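You operate a simulated robot arm through the tools that you are given. There is no shell and no other tool. Be economical: measure what you need, move in short steps, check, and stop when the job is done.

You run a simulated robot arm. Do the job below in one go: nothing can be reset, and whatever is moved stays where it is left.

TASK
Take the small blue fan and leave it on the white fan.

It is judged by the outcome, as a careful person would: the job done as asked, and still so three seconds after it is handed in. It fails if anything else is knocked over, pushed out of place, dropped, spilled or broken.

THE ROBOT
A 6-joint arm with a two-finger parallel gripper, fixed in place. Base frame: the origin is at the foot of the arm, x ahead of it, y to its left, z up; the work surface is at about z = 0. Units: mm, degrees, N and s.
With the tool pointing down near the work surface it reaches from about 140 to 580 mm from the base axis. Its first joint turns from -66.0 to 66.0 degrees. Payload 2.1 kg.
The TCP is the grasp point between the finger pads, 30 mm short of the fingertips. In the tool frame z runs along the fingers and y along their closing line. The gripper opens to 94 mm. The fingers are 28 mm wide and 10 mm thick; the gripper's body (50 by 96 mm) begins 55 mm behind the TCP.
Orientation is that of the tool frame in the base frame, as [roll, pitch, yaw] about the fixed x, y, z axes, in that order (R = Rz(yaw) Ry(pitch) Rx(roll)). With the fingers straight down and closing along the base's y, the tool's x points along the base's -x, its y along +y and its z along -z.

THE INTERFACE
- The arm moves only by the tool move_arm. Its argument "increments" is one flat list of numbers, 7 for each row, row after row: the turn, a rotation vector about the tool's x, y, z in degrees, then the shift along the tool's x, y, z in mm, then the finger opening in mm, from 0 to 94. In form: [ax, ay, az, dx, dy, dz, fingers, ax, ay, az, dx, dy, dz, fingers, ...]. A call has 1 to 10 rows; each row shifts and turns the commanded pose from where the row before left it, along the tool's axes as they then stand. A row lasts 0.2 s, in which the tool goes at most 50 mm and 8.6 degrees; a call with a longer step from one row to the next is refused whole, and so is a gripper value outside its range. Where a pose cannot be reached the arm comes as near as it can. A force on the tool above 40 N (or 10 N above the force at the start of the call, whichever is more), or a blocked arm, ends the call early, and 0.2 s more pass. The fingers move at their own pace (about 72 mm/s each) and stop on an object; they squeeze with about 24 N. The grip force told is the motor's: it shows also when the fingers shut on nothing. Time passes only in rows, and 0.2 s behind the last, so rows that do not move let the fingers close. The reply holds the time, the measured pose of the TCP, the force on the tool along the base axes, the opening and the grip force, in the units named above and with some noise, and new pictures: "views" is both (left out), scene, wrist or none.
- Cameras (640 x 400 px; columns grow to the right, rows downward): "scene" is fixed at [71.8, -391.4, 481.5]; the picture's right is [0.56, -0.83, 0.00], its down [-0.49, -0.33, -0.80] and it looks along [0.66, 0.45, -0.59] (base axes); focal length 308 px, centre (320, 200). "wrist" rides on the gripper at [76, 14, -102] in the tool frame; the picture's right is [-0.18, 0.98, 0.00], its down [-0.75, -0.14, -0.64] and it looks along [-0.63, -0.12, 0.77] (tool axes); focal length 243 px, centre (320, 200). There is no depth. A picture from a camera that has moved, and an enlarged one, comes with that camera's place and axes in the base frame and with its lens.
- enlarge(camera, box): a new picture of the part [left, top, right, bottom] of that camera's present view, enlarged. The clock stands still meanwhile.
- finish_job(): hands the job in; it is judged then, once.

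Go step by step. Nothing tells you positions but the pictures and the camera data: compare them with the known pose of the tool, close in by small moves and look again before you grip or let go. The budget is 90 turns and 200 pictures, counting those below and the enlarged ones. Unless the task says otherwise, let go and move clear before handing in, and close with one line.

The tools are called after ">>>" as a command line: name --argument value ..., lists and objects as JSON in quotes. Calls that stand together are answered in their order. move_arm: Moves the arm, as the interface text tells. Its arguments: {"type":"object","properties":{"increments":{"type":"array"},"views":{"type":"string","enum":["both","scene","wrist","none"]}},"required":["increments"]} The other tools are called the same way: enlarge (camera, box) takes an enlarged picture of a part of a camera's view; finish_job () hands the job in.

At the start:

```text
t: 0.0
ee_pos: [346.7, -9.0, 293.1]
tool_rot: [-180.0, 0.0, -180.0]
wrist_force: [0.2, 0.4, -0.8]
gripper_width: 94.1
gripper_force: 0.1
```

scene: 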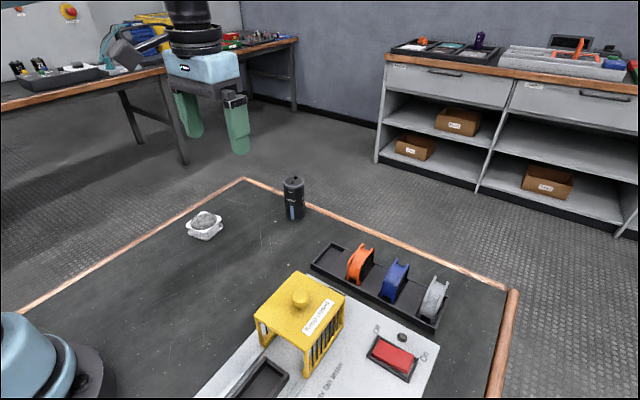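
wrist: 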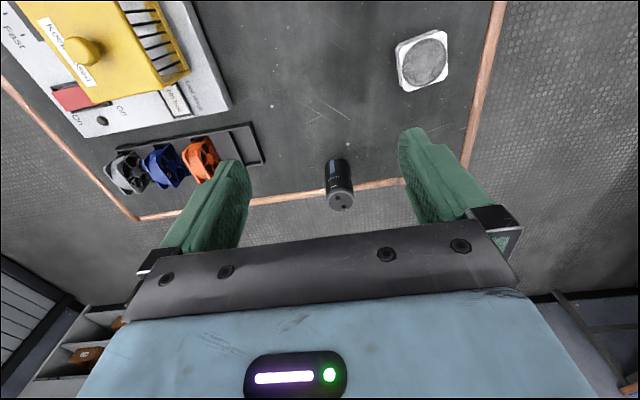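

I see three fans standing in a rack (orange, blue, grey) and a white square object lying flat on the table. I'll enlarge both to identify them.

>>> enlarge --camera "scene" --box '[300, 220, 460, 340]'

>>> enlarge --camera "scene" --box '[165, 190, 245, 250]'

>>> enlarge --camera "wrist" --box '[80, 100, 280, 225]'

>>> enlarge --camera "wrist" --box '[370, 15, 470, 105]'

```text
3.33 times, centred on (380, 280) of scene
camera zoom: at [71.8, -391.4, 481.5], right [0.56, -0.83, 0.0], down [-0.49, -0.33, -0.8], along [0.66, 0.45, -0.59], focal length 1026 px, centre (120, -67)
```

zoom: 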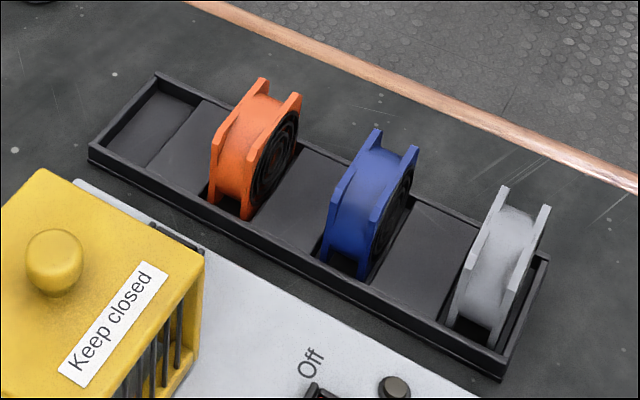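

```text
6.67 times, centred on (205, 220) of scene
camera zoom: at [71.8, -391.4, 481.5], right [0.56, -0.83, 0.0], down [-0.49, -0.33, -0.8], along [0.66, 0.45, -0.59], focal length 2052 px, centre (1087, 67)
```

zoom: 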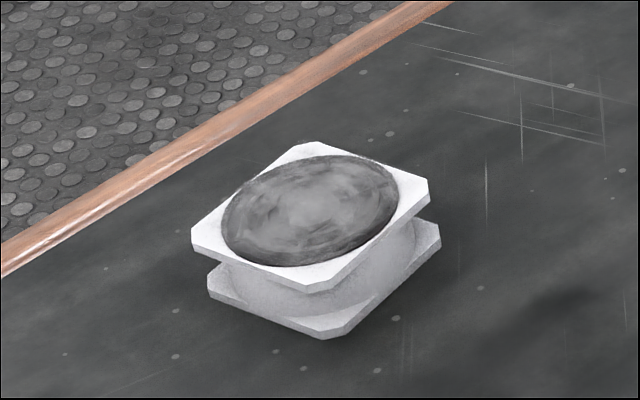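

```text
3.20 times, centred on (180, 162) of wrist
camera zoom: at [270.8, 2.4, 397.3], right [0.18, 0.98, 0.0], down [0.75, -0.14, 0.64], along [0.63, -0.12, -0.77], focal length 776 px, centre (768, 320)
```

zoom: 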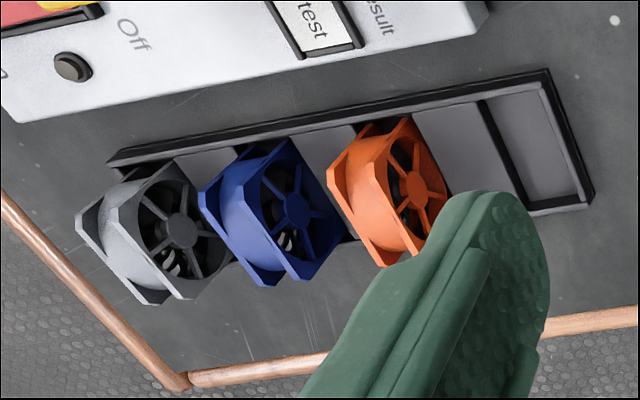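

```text
4.44 times, centred on (420, 60) of wrist
camera zoom: at [270.8, 2.4, 397.3], right [0.18, 0.98, 0.0], down [0.75, -0.14, 0.64], along [0.63, -0.12, -0.77], focal length 1078 px, centre (-124, 822)
```

zoom: 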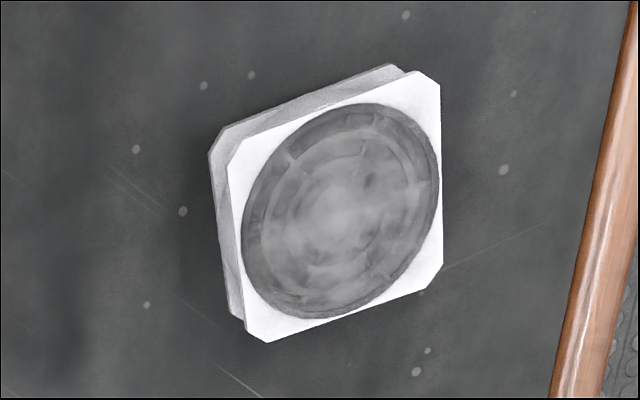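

The blue fan stands on edge in the middle of the rack, with its axis along y, near (445, -265). The white fan lies flat near (363, 127), with its top about 25 mm up. I'll move above the rack for a closer look.

>>> move_arm --increments '[0, 0, 0, -12, -32, 10, 94, 0, 0, 0, -12, -32, 10, 94, 0, 0, 0, -12, -32, 10, 94, 0, 0, 0, -12, -32, 10, 94, 0, 0, 0, -12, -32, 10, 94, 0, 0, 0, -12, -32, 10, 94, 0, 0, 0, -12, -32, 10, 94, 0, 0, 0, -12, -32, 10, 94]'

```text
t: 1.8
ee_pos: [442.6, -265.3, 215.5]
tool_rot: [179.9, 0.1, -180.0]
wrist_force: [0.5, 0.2, -0.1]
gripper_width: 94.1
gripper_force: 0.1
camera wrist: at [366.9, -253.1, 317.9], right [0.18, 0.98, 0.0], down [0.75, -0.14, 0.64], along [0.63, -0.12, -0.77], focal length 243 px, centre (320, 200)
```

scene: 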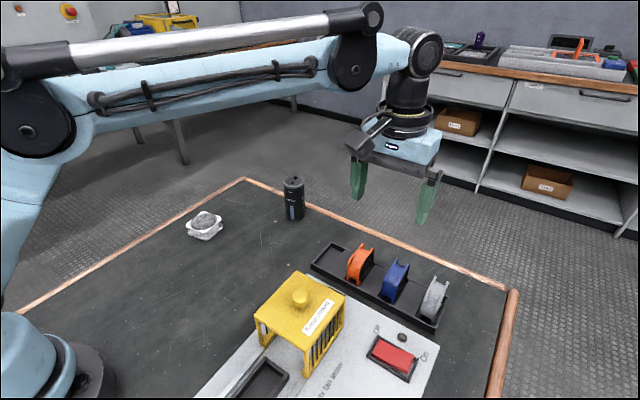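
wrist: 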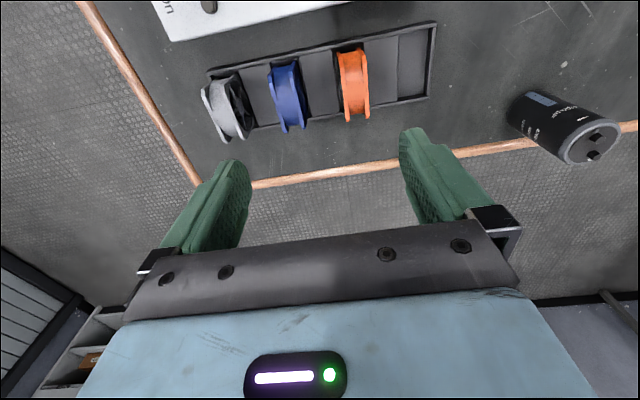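

>>> enlarge --camera "wrist" --box '[190, 10, 446, 170]'

>>> enlarge --camera "scene" --box '[340, 230, 456, 330]'

```text
2.50 times, centred on (318, 90) of wrist
camera zoom: at [366.9, -253.1, 317.9], right [0.18, 0.98, 0.0], down [0.75, -0.14, 0.64], along [0.63, -0.12, -0.77], focal length 606 px, centre (325, 475)
```

zoom: 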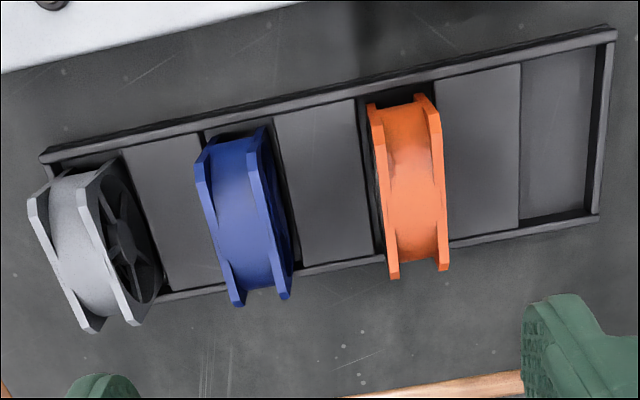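

```text
4.00 times, centred on (398, 280) of scene
camera zoom: at [71.8, -391.3, 481.5], right [0.56, -0.83, 0.0], down [-0.49, -0.33, -0.8], along [0.66, 0.45, -0.59], focal length 1231 px, centre (8, -120)
```

zoom: 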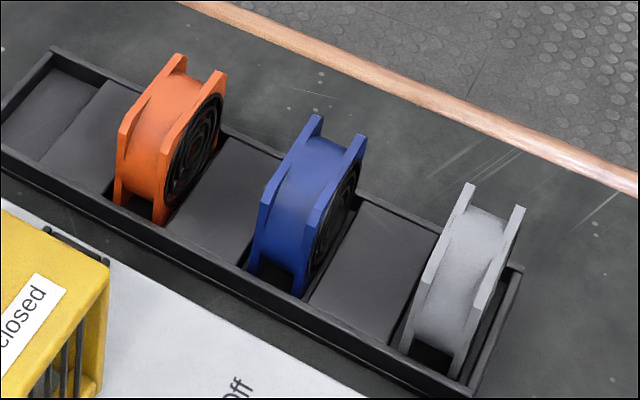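

The blue fan spans about y -289 to -315 and x 415 to 475, with its top at about z 57. The gaps to its neighbours are about 46 mm. I'll centre over it with the fingers opened to 60 mm and look again.

>>> move_arm --increments '[0, 0, 0, -1, -13, 25, 60, 0, 0, 0, -1, -12, 25, 60, 0, 0, 0, -1, -12, 25, 60, 0, 0, 0, 0, 0, 15, 60, 0, 0, 0, 0, 0, 0, 60]'

```text
t: 3.0
ee_pos: [446.4, -303.5, 123.0]
tool_rot: [-180.0, 0.0, -180.0]
wrist_force: [0.2, 1.4, 0.3]
gripper_width: 59.9
gripper_force: 0.0
camera wrist: at [369.6, -290.6, 227.4], right [0.18, 0.98, 0.0], down [0.75, -0.14, 0.64], along [0.63, -0.12, -0.77], focal length 243 px, centre (320, 200)
```

scene: 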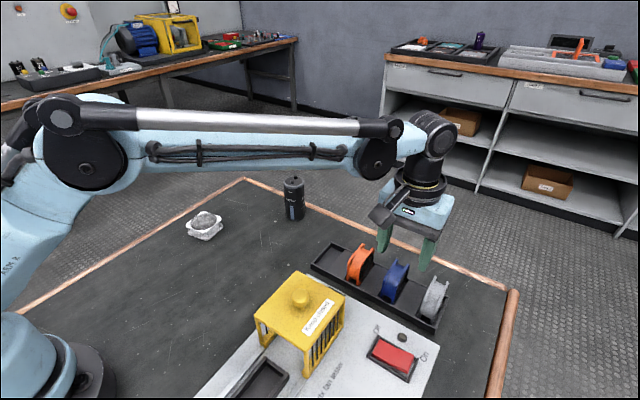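
wrist: 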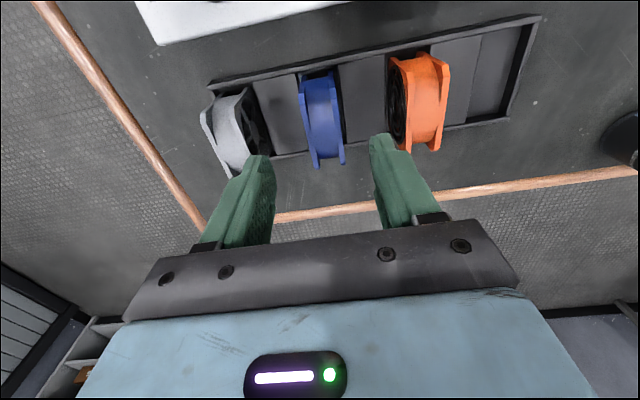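

The fingers are centred on y = -303 and the blue fan sits midway between them. I'll go partway down and check.

>>> move_arm --increments '[0, 0, 0, 1, 0, 15, 60, 0, 0, 0, 1, 0, 15, 60, 0, 0, 0, 0, 0, 10, 60]'

>>> enlarge --camera "scene" --box '[340, 220, 468, 330]'

```text
t: 3.8
ee_pos: [443.2, -303.5, 83.2]
tool_rot: [-180.0, -0.1, -179.9]
wrist_force: [0.3, -0.2, -0.9]
gripper_width: 60.1
gripper_force: 0.1
camera wrist: at [367.6, -290.6, 187.2], right [0.18, 0.98, 0.0], down [0.75, -0.14, 0.64], along [0.63, -0.12, -0.77], focal length 243 px, centre (320, 200)
```

scene: 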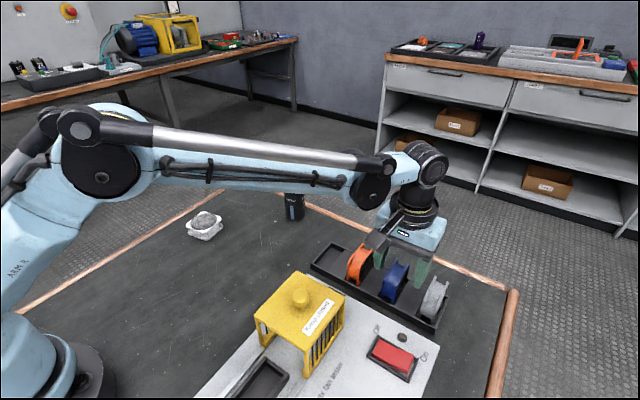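
wrist: 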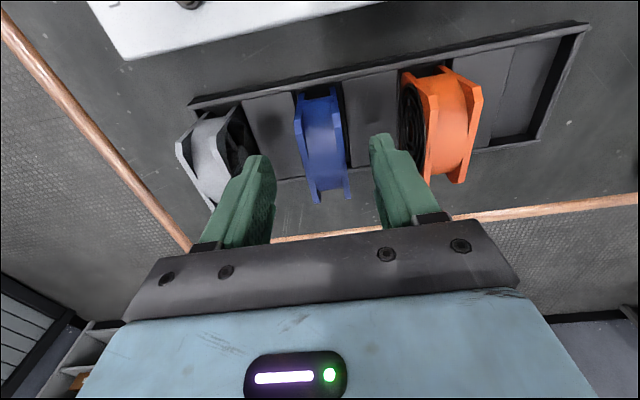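

```text
3.64 times, centred on (404, 275) of scene
camera zoom: at [71.8, -391.4, 481.5], right [0.56, -0.83, 0.0], down [-0.49, -0.33, -0.8], along [0.66, 0.45, -0.59], focal length 1119 px, centre (14, -73)
```

zoom: 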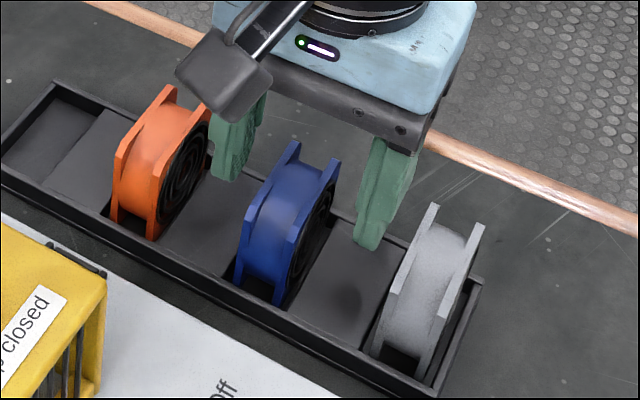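

The fingers straddle the fan cleanly on both sides. I'll lower to z ≈ 55 and close.

>>> move_arm --increments '[0, 0, 0, -1, 0, 10, 60, 0, 0, 0, -1, 0, 10, 60, 0, 0, 0, 0, 0, 8, 60]' --views "wrist"

>>> enlarge --camera "scene" --box '[340, 220, 468, 330]'

```text
t: 4.6
ee_pos: [444.6, -302.8, 56.2]
tool_rot: [-179.9, -0.1, 180.0]
wrist_force: [0.2, -0.3, 0.5]
gripper_width: 60.2
gripper_force: 0.1
camera wrist: at [370.0, -290.1, 159.3], right [0.18, 0.98, 0.0], down [0.75, -0.14, 0.64], along [0.63, -0.12, -0.77], focal length 243 px, centre (320, 200)
```

wrist: 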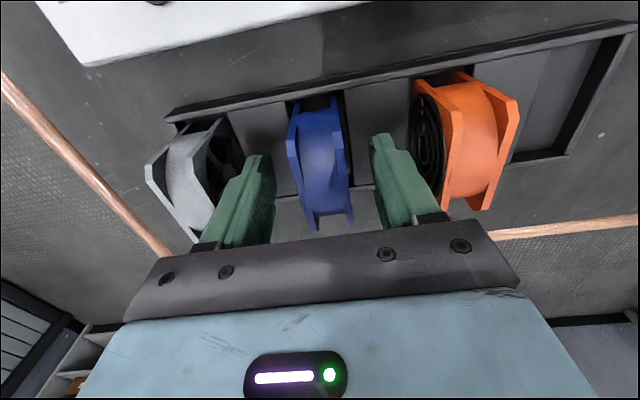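

```text
3.64 times, centred on (404, 275) of scene
camera zoom: at [71.8, -391.4, 481.5], right [0.56, -0.83, 0.0], down [-0.49, -0.33, -0.8], along [0.66, 0.45, -0.59], focal length 1119 px, centre (14, -73)
```

zoom: 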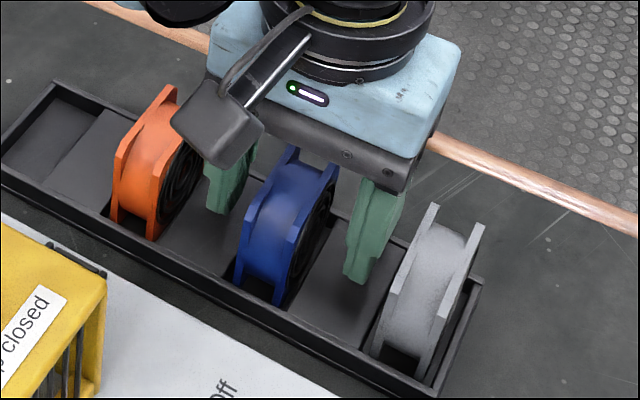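

The fan is between the fingers and there is room below. I'll go 5 mm deeper and close.

>>> move_arm --increments '[0, 0, 0, -1, 0, 5, 60, 0, 0, 0, 0, 0, 0, 40, 0, 0, 0, 0, 0, 0, 20, 0, 0, 0, 0, 0, 0, 10, 0, 0, 0, 0, 0, 0, 10]' --views "wrist"

>>> enlarge --camera "scene" --box '[340, 220, 468, 330]'

```text
t: 5.8
ee_pos: [447.1, -303.7, 50.3]
tool_rot: [-179.9, 0.0, 180.0]
wrist_force: [0.1, 0.1, -0.2]
gripper_width: 29.0
gripper_force: 23.9
camera wrist: at [371.1, -290.3, 154.4], right [0.18, 0.98, 0.0], down [0.75, -0.14, 0.64], along [0.63, -0.12, -0.77], focal length 243 px, centre (320, 200)
```

wrist: 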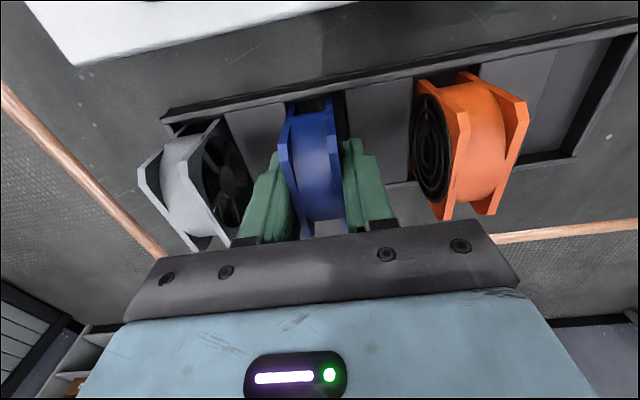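

```text
3.64 times, centred on (404, 275) of scene
camera zoom: at [71.8, -391.4, 481.5], right [0.56, -0.83, 0.0], down [-0.49, -0.33, -0.8], along [0.66, 0.45, -0.59], focal length 1119 px, centre (14, -73)
```

zoom: 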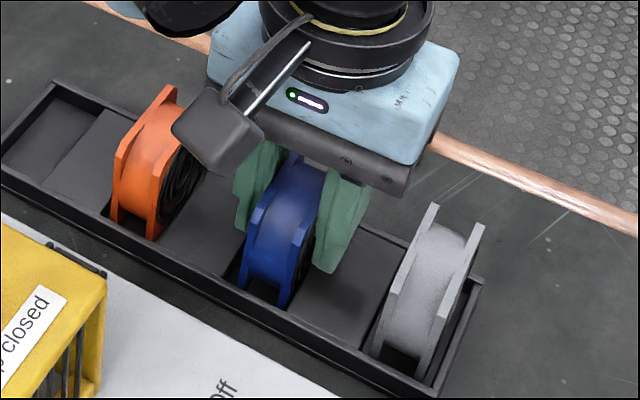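

The fan is gripped at 29 mm opening and about 24 N. I'll lift it straight up.

>>> move_arm --increments '[0, 0, 0, 0, 0, -8, 10, 0, 0, 0, 0, 0, -15, 10, 0, 0, 0, 0, 0, -25, 10, 0, 0, 0, 0, 0, -30, 10, 0, 0, 0, 0, 0, -35, 10, 0, 0, 0, 0, 0, -30, 10]'

>>> enlarge --camera "scene" --box '[340, 130, 500, 330]'

```text
t: 7.2
ee_pos: [446.6, -302.0, 195.2]
tool_rot: [-179.9, 0.0, 179.9]
wrist_force: [-0.2, -0.6, -1.2]
gripper_width: 28.7
gripper_force: 24.4
camera wrist: at [370.8, -289.9, 297.9], right [0.18, 0.98, 0.0], down [0.75, -0.14, 0.64], along [0.63, -0.12, -0.77], focal length 243 px, centre (320, 200)
```

scene: 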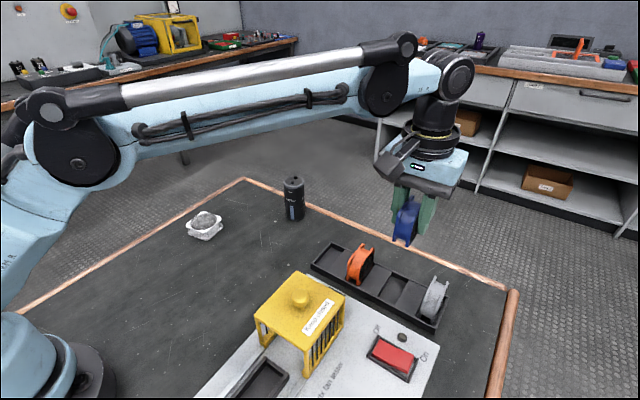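
wrist: 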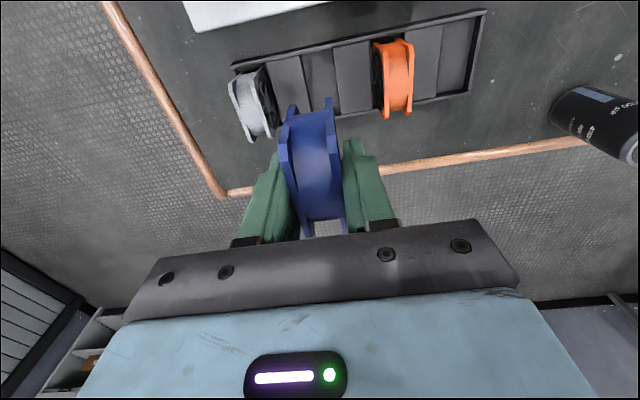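

```text
2.00 times, centred on (420, 230) of scene
camera zoom: at [71.8, -391.4, 481.5], right [0.56, -0.83, 0.0], down [-0.49, -0.33, -0.8], along [0.66, 0.45, -0.59], focal length 616 px, centre (120, 140)
```

zoom: 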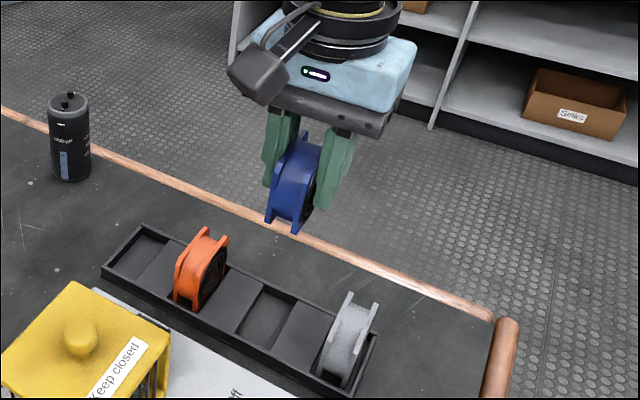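

The blue fan is clear of the rack and firmly held. I'll carry it over the white fan at this height.

>>> move_arm --increments '[0, 0, 0, 8, 38, 0, 10, 0, 0, 0, 8, 38, 0, 10, 0, 0, 0, 8, 38, 0, 10, 0, 0, 0, 8, 38, 0, 10, 0, 0, 0, 8, 38, 0, 10, 0, 0, 0, 8, 38, 0, 10, 0, 0, 0, 8, 38, 0, 10, 0, 0, 0, 9, 38, 0, 10, 0, 0, 0, 9, 38, 0, 10, 0, 0, 0, 9, 38, 0, 10]'

>>> enlarge --camera "scene" --box '[150, 100, 310, 260]'

>>> enlarge --camera "wrist" --box '[240, 20, 440, 145]'

```text
t: 9.4
ee_pos: [362.9, 76.6, 193.8]
tool_rot: [180.0, 0.0, -180.0]
wrist_force: [0.3, -0.6, -0.9]
gripper_width: 28.8
gripper_force: 24.0
camera wrist: at [287.3, 89.5, 297.1], right [0.18, 0.98, 0.0], down [0.75, -0.14, 0.64], along [0.63, -0.12, -0.77], focal length 243 px, centre (320, 200)
```

scene: 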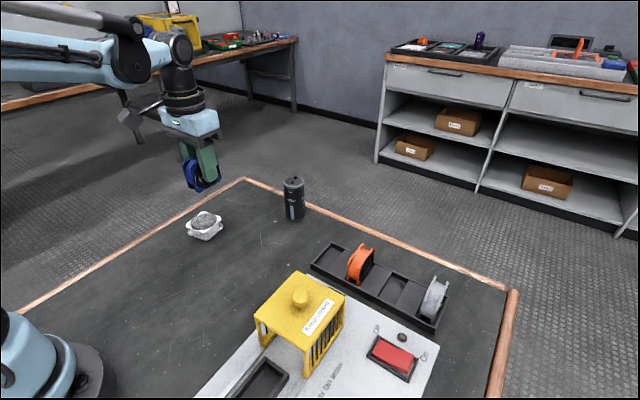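
wrist: 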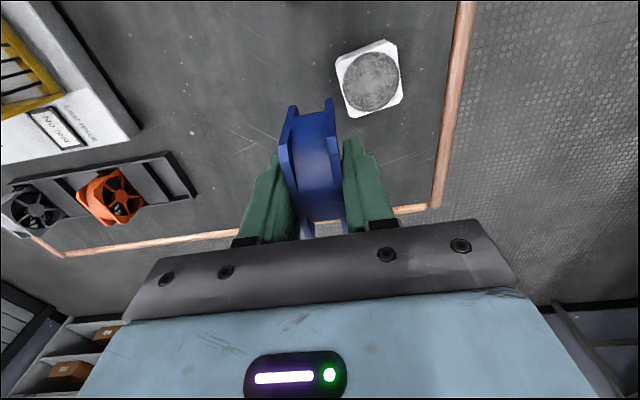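

```text
2.50 times, centred on (230, 180) of scene
camera zoom: at [71.8, -391.4, 481.5], right [0.56, -0.83, 0.0], down [-0.49, -0.33, -0.8], along [0.66, 0.45, -0.59], focal length 769 px, centre (545, 250)
```

zoom: 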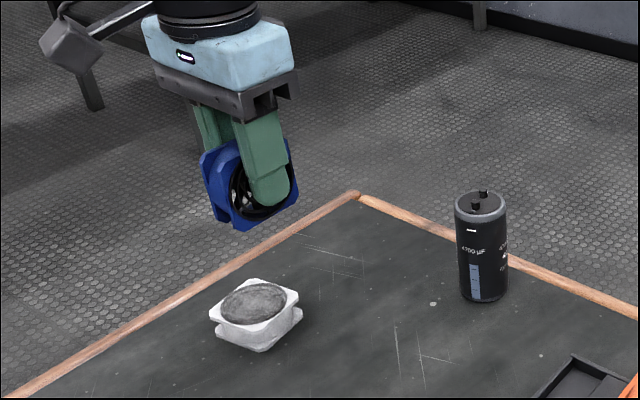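

```text
3.20 times, centred on (340, 82) of wrist
camera zoom: at [287.3, 89.5, 297.1], right [0.18, 0.98, 0.0], down [0.75, -0.14, 0.64], along [0.63, -0.12, -0.77], focal length 776 px, centre (256, 576)
```

zoom: 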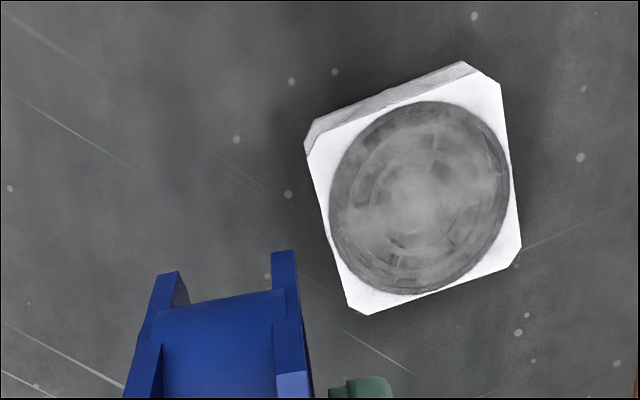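

The white fan is centred at about (364, 128.5), turned roughly 10° about z. I'll move over it, match its turn, come lower and inspect.

>>> move_arm --increments '[0, 0, 0, -1, 17, 0, 10, 0, 0, 0, -1, 17, 0, 10, 0, 0, 0, -1, 18, 0, 10, 0, 0, -5, 0, 0, 20, 10, 0, 0, -5, 0, 0, 25, 10, 0, 0, 0, 0, 0, 25, 10, 0, 0, 0, 0, 0, 20, 10, 0, 0, 0, 0, 0, 0, 10]'

>>> enlarge --camera "scene" --box '[150, 140, 260, 250]'

>>> enlarge --camera "wrist" --box '[220, 40, 420, 240]'

```text
t: 11.2
ee_pos: [367.1, 127.2, 102.9]
tool_rot: [-179.9, -0.1, -170.0]
wrist_force: [0.2, -1.2, 0.0]
gripper_width: 28.9
gripper_force: 23.3
camera wrist: at [289.6, 128.2, 206.9], right [0.01, 1.0, 0.0], down [0.77, -0.01, 0.64], along [0.64, -0.01, -0.77], focal length 243 px, centre (320, 200)
```

scene: 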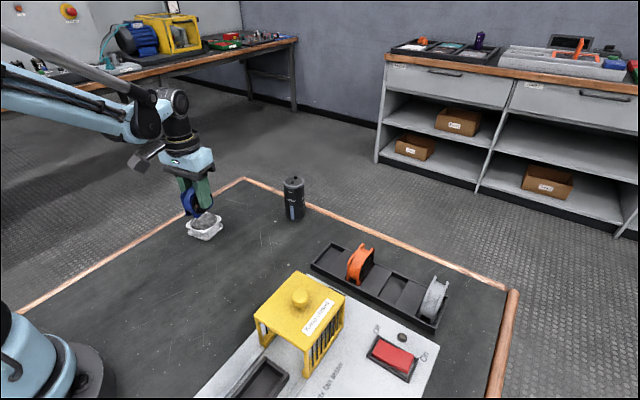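
wrist: 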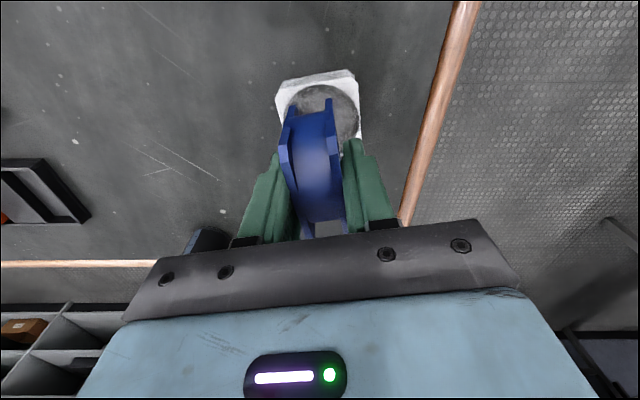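

```text
3.64 times, centred on (205, 195) of scene
camera zoom: at [71.8, -391.4, 481.5], right [0.56, -0.83, 0.0], down [-0.49, -0.33, -0.8], along [0.66, 0.45, -0.59], focal length 1119 px, centre (738, 218)
```

zoom: 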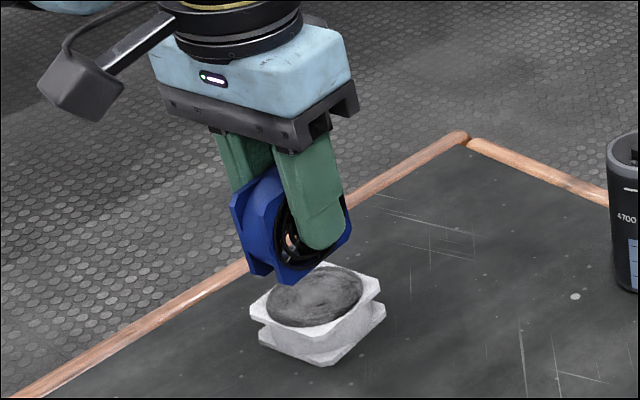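

```text
2.00 times, centred on (320, 140) of wrist
camera zoom: at [289.6, 128.2, 206.9], right [0.01, 1.0, 0.0], down [0.77, -0.01, 0.64], along [0.64, -0.01, -0.77], focal length 485 px, centre (320, 320)
```

zoom: 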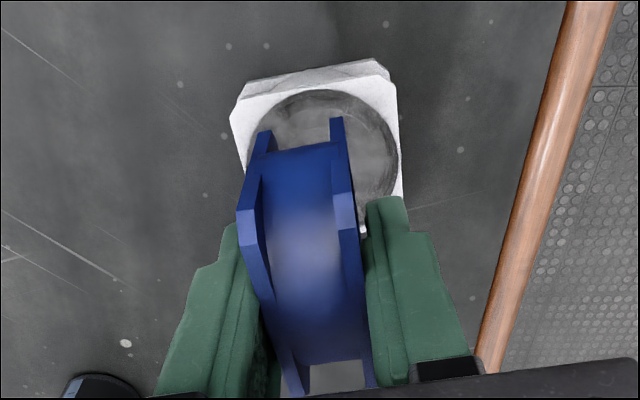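

The blue fan hangs right above the white fan. I'll lower further and look from the side.

>>> move_arm --increments '[0, 0, 0, 0, 0, 8, 10, 0, 0, 0, 0, 0, 8, 10, 0, 0, 0, 0, 0, 5, 10, 0, 0, 0, 0, 0, 0, 10]' --views "none"

>>> enlarge --camera "scene" --box '[170, 180, 240, 250]'

```text
t: 12.2
ee_pos: [367.0, 129.8, 81.8]
tool_rot: [180.0, -0.1, -170.0]
wrist_force: [0.4, 0.0, 0.0]
gripper_width: 28.6
gripper_force: 24.0
```

```text
5.71 times, centred on (205, 215) of scene
camera zoom: at [71.8, -391.4, 481.5], right [0.56, -0.83, 0.0], down [-0.49, -0.33, -0.8], along [0.66, 0.45, -0.59], focal length 1758 px, centre (977, 114)
```

zoom: 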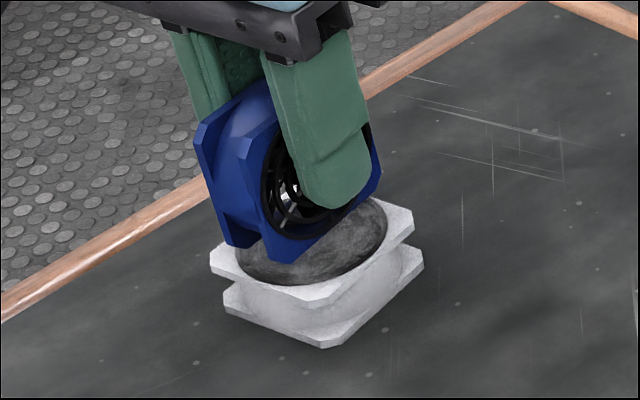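

Alignment looks good and a few millimetres remain. I'll lower gently and watch the force.

>>> move_arm --increments '[0, 0, 0, 0, 0, 2, 10, 0, 0, 0, 0, 0, 2, 10, 0, 0, 0, 0, 0, 0, 10]' --views "none"

>>> enlarge --camera "scene" --box '[170, 180, 240, 250]'

```text
t: 13.0
ee_pos: [366.5, 128.9, 78.7]
tool_rot: [179.9, 0.0, -170.0]
wrist_force: [-0.7, -0.1, -1.4]
gripper_width: 28.8
gripper_force: 23.7
```

```text
5.71 times, centred on (205, 215) of scene
camera zoom: at [71.8, -391.4, 481.5], right [0.56, -0.83, 0.0], down [-0.49, -0.33, -0.8], along [0.66, 0.45, -0.59], focal length 1758 px, centre (977, 114)
```

zoom: 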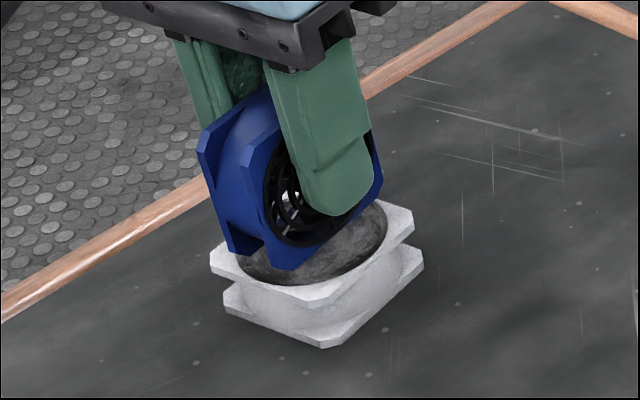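

>>> move_arm --increments '[0, 0, 0, 0, 0, 1, 10, 0, 0, 0, 0, 0, 1, 10, 0, 0, 0, 0, 0, 0, 10]' --views "none"

>>> enlarge --camera "scene" --box '[170, 180, 240, 250]'

```text
t: 13.8
ee_pos: [366.6, 128.8, 76.6]
tool_rot: [-179.9, 0.0, -170.1]
wrist_force: [0.5, 0.1, -1.0]
gripper_width: 28.7
gripper_force: 23.6
```

```text
5.71 times, centred on (205, 215) of scene
camera zoom: at [71.8, -391.4, 481.5], right [0.56, -0.83, 0.0], down [-0.49, -0.33, -0.8], along [0.66, 0.45, -0.59], focal length 1758 px, centre (977, 114)
```

zoom: 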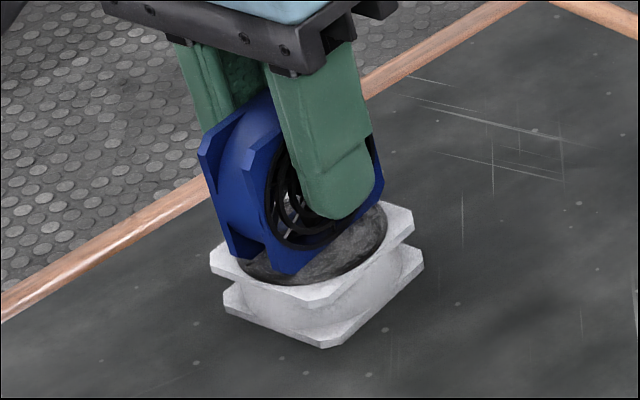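

No contact yet. I'll keep lowering by 1 mm steps.

>>> move_arm --increments '[0, 0, 0, 0, 0, 1, 10, 0, 0, 0, 0, 0, 1, 10, 0, 0, 0, 0, 0, 0, 10]' --views "none"

>>> enlarge --camera "scene" --box '[170, 180, 240, 250]'

```text
t: 14.6
ee_pos: [367.0, 127.8, 74.0]
tool_rot: [-180.0, 0.0, -170.0]
wrist_force: [0.2, 0.3, -1.0]
gripper_width: 29.0
gripper_force: 24.3
```

```text
5.71 times, centred on (205, 215) of scene
camera zoom: at [71.8, -391.4, 481.5], right [0.56, -0.83, 0.0], down [-0.49, -0.33, -0.8], along [0.66, 0.45, -0.59], focal length 1758 px, centre (977, 114)
```

zoom: 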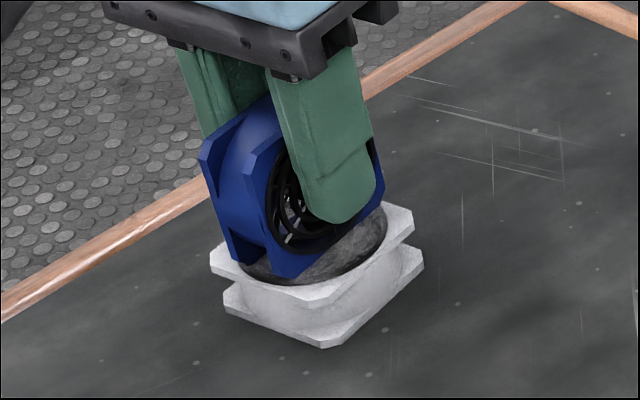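

>>> move_arm --increments '[0, 0, 0, 0, 0, 1, 10, 0, 0, 0, 0, 0, 1, 10, 0, 0, 0, 0, 0, 0, 10]' --views "none"

>>> enlarge --camera "scene" --box '[170, 180, 240, 250]'

```text
t: 15.4
ee_pos: [366.7, 130.0, 71.1]
tool_rot: [179.9, 0.0, -170.0]
wrist_force: [0.4, 0.1, -0.8]
gripper_width: 28.9
gripper_force: 24.3
```

```text
5.71 times, centred on (205, 215) of scene
camera zoom: at [71.8, -391.4, 481.5], right [0.56, -0.83, 0.0], down [-0.49, -0.33, -0.8], along [0.66, 0.45, -0.59], focal length 1758 px, centre (977, 114)
```

zoom: 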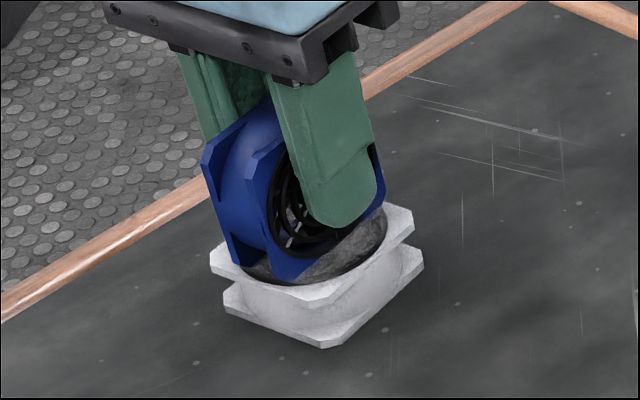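

>>> move_arm --increments '[0, 0, 0, 0, 0, 1, 10, 0, 0, 0, 0, 0, 1, 10, 0, 0, 0, 0, 0, 0, 10]' --views "none"

>>> enlarge --camera "scene" --box '[170, 180, 240, 250]'

```text
t: 16.2
ee_pos: [367.0, 129.0, 72.5]
tool_rot: [180.0, 0.0, -170.0]
wrist_force: [-0.2, -0.3, 17.0]
gripper_width: 28.8
gripper_force: 23.9
```

```text
5.71 times, centred on (205, 215) of scene
camera zoom: at [71.7, -391.4, 481.5], right [0.56, -0.83, 0.0], down [-0.49, -0.33, -0.8], along [0.66, 0.45, -0.59], focal length 1758 px, centre (977, 114)
```

zoom: 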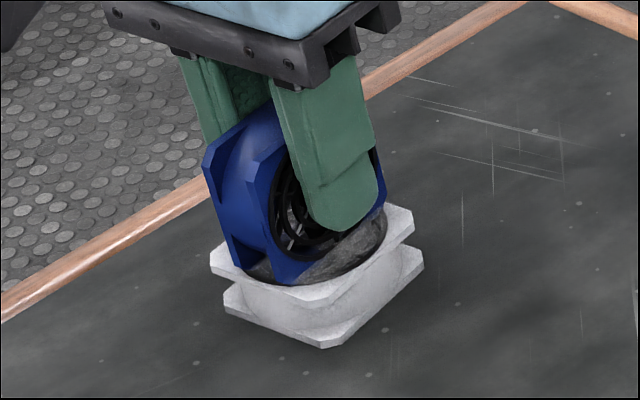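

Contact: 17 N upward, so the fan is seated. I'll ease off by about 0.6 mm and open slowly.

>>> move_arm --increments '[0, 0, 0, 0, 0, -0.6, 10, 0, 0, 0, 0, 0, 0, 10, 0, 0, 0, 0, 0, 0, 30, 0, 0, 0, 0, 0, 0, 33, 0, 0, 0, 0, 0, 0, 37, 0, 0, 0, 0, 0, 0, 37]' --views "wrist"

>>> enlarge --camera "scene" --box '[170, 180, 240, 250]'

```text
t: 17.6
ee_pos: [365.9, 128.2, 71.6]
tool_rot: [-180.0, 0.0, -170.0]
wrist_force: [0.0, -0.2, 0.4]
gripper_width: 37.1
gripper_force: 0.2
camera wrist: at [289.5, 127.8, 174.6], right [0.01, 1.0, 0.0], down [0.77, -0.01, 0.64], along [0.64, -0.01, -0.77], focal length 243 px, centre (320, 200)
```

wrist: 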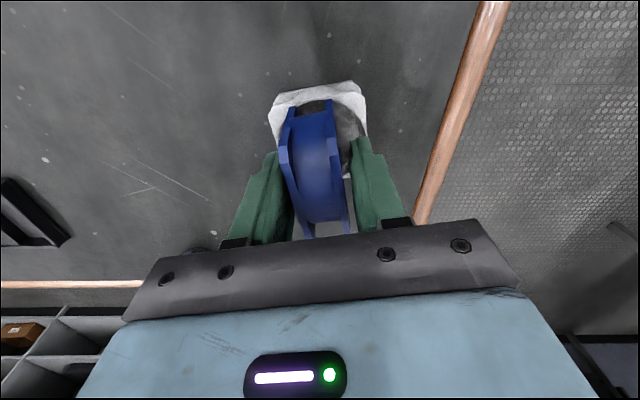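

```text
5.71 times, centred on (205, 215) of scene
camera zoom: at [71.8, -391.4, 481.5], right [0.56, -0.83, 0.0], down [-0.49, -0.33, -0.8], along [0.66, 0.45, -0.59], focal length 1758 px, centre (977, 114)
```

zoom: 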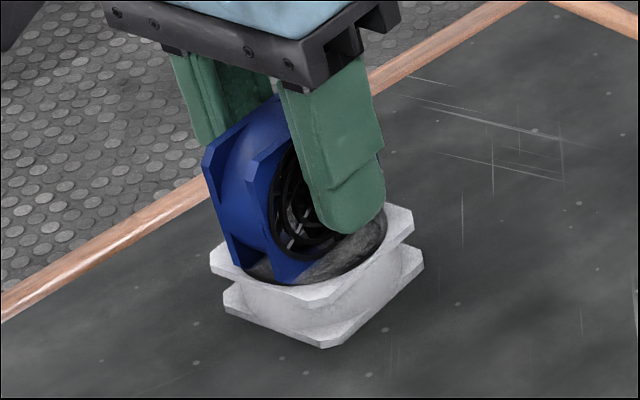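

The fan stands on its own with the fingers slightly open. I'll open wider and retreat straight up.

>>> move_arm --increments '[0, 0, 0, 0, 0, 0, 48, 0, 0, 0, 0, 0, 0, 60, 0, 0, 0, 0, 0, -8, 60, 0, 0, 0, 0, 0, -15, 60, 0, 0, 0, 0, 0, -30, 60, 0, 0, 0, 0, 0, -35, 60, 0, 0, 0, 0, 0, -35, 60, 0, 0, 0, 0, 0, 0, 60]'

>>> enlarge --camera "scene" --box '[170, 180, 240, 250]'

```text
t: 19.4
ee_pos: [367.2, 128.4, 193.9]
tool_rot: [-179.9, 0.0, -170.0]
wrist_force: [0.0, -0.3, 0.2]
gripper_width: 60.1
gripper_force: 0.1
camera wrist: at [290.0, 128.0, 298.2], right [0.01, 1.0, 0.0], down [0.77, -0.01, 0.64], along [0.64, -0.01, -0.77], focal length 243 px, centre (320, 200)
```

scene: 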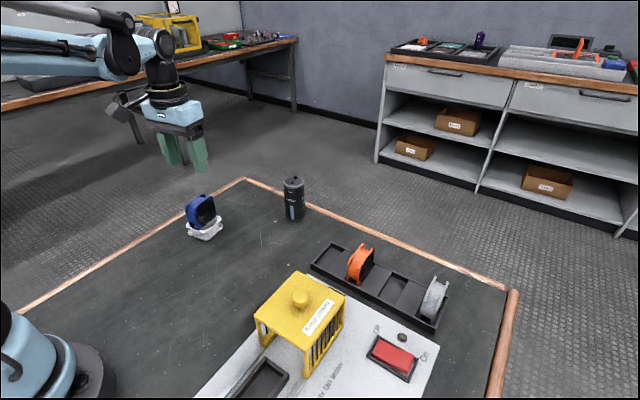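
wrist: 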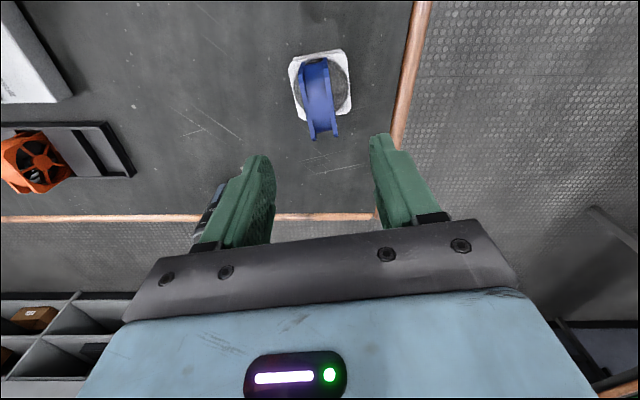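

```text
5.71 times, centred on (205, 215) of scene
camera zoom: at [71.8, -391.4, 481.5], right [0.56, -0.83, 0.0], down [-0.49, -0.33, -0.8], along [0.66, 0.45, -0.59], focal length 1758 px, centre (977, 114)
```

zoom: 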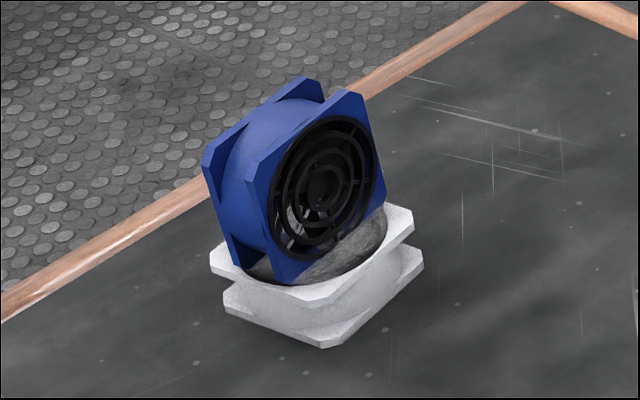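

The blue fan stands steadily on the white fan, the gripper is clear, and everything else is where it was. I'm handing in now.

>>> finish_job

```text
The job is handed in.
```

The small blue fan now stands upright on the white fan, the gripper is clear, and nothing else was disturbed.
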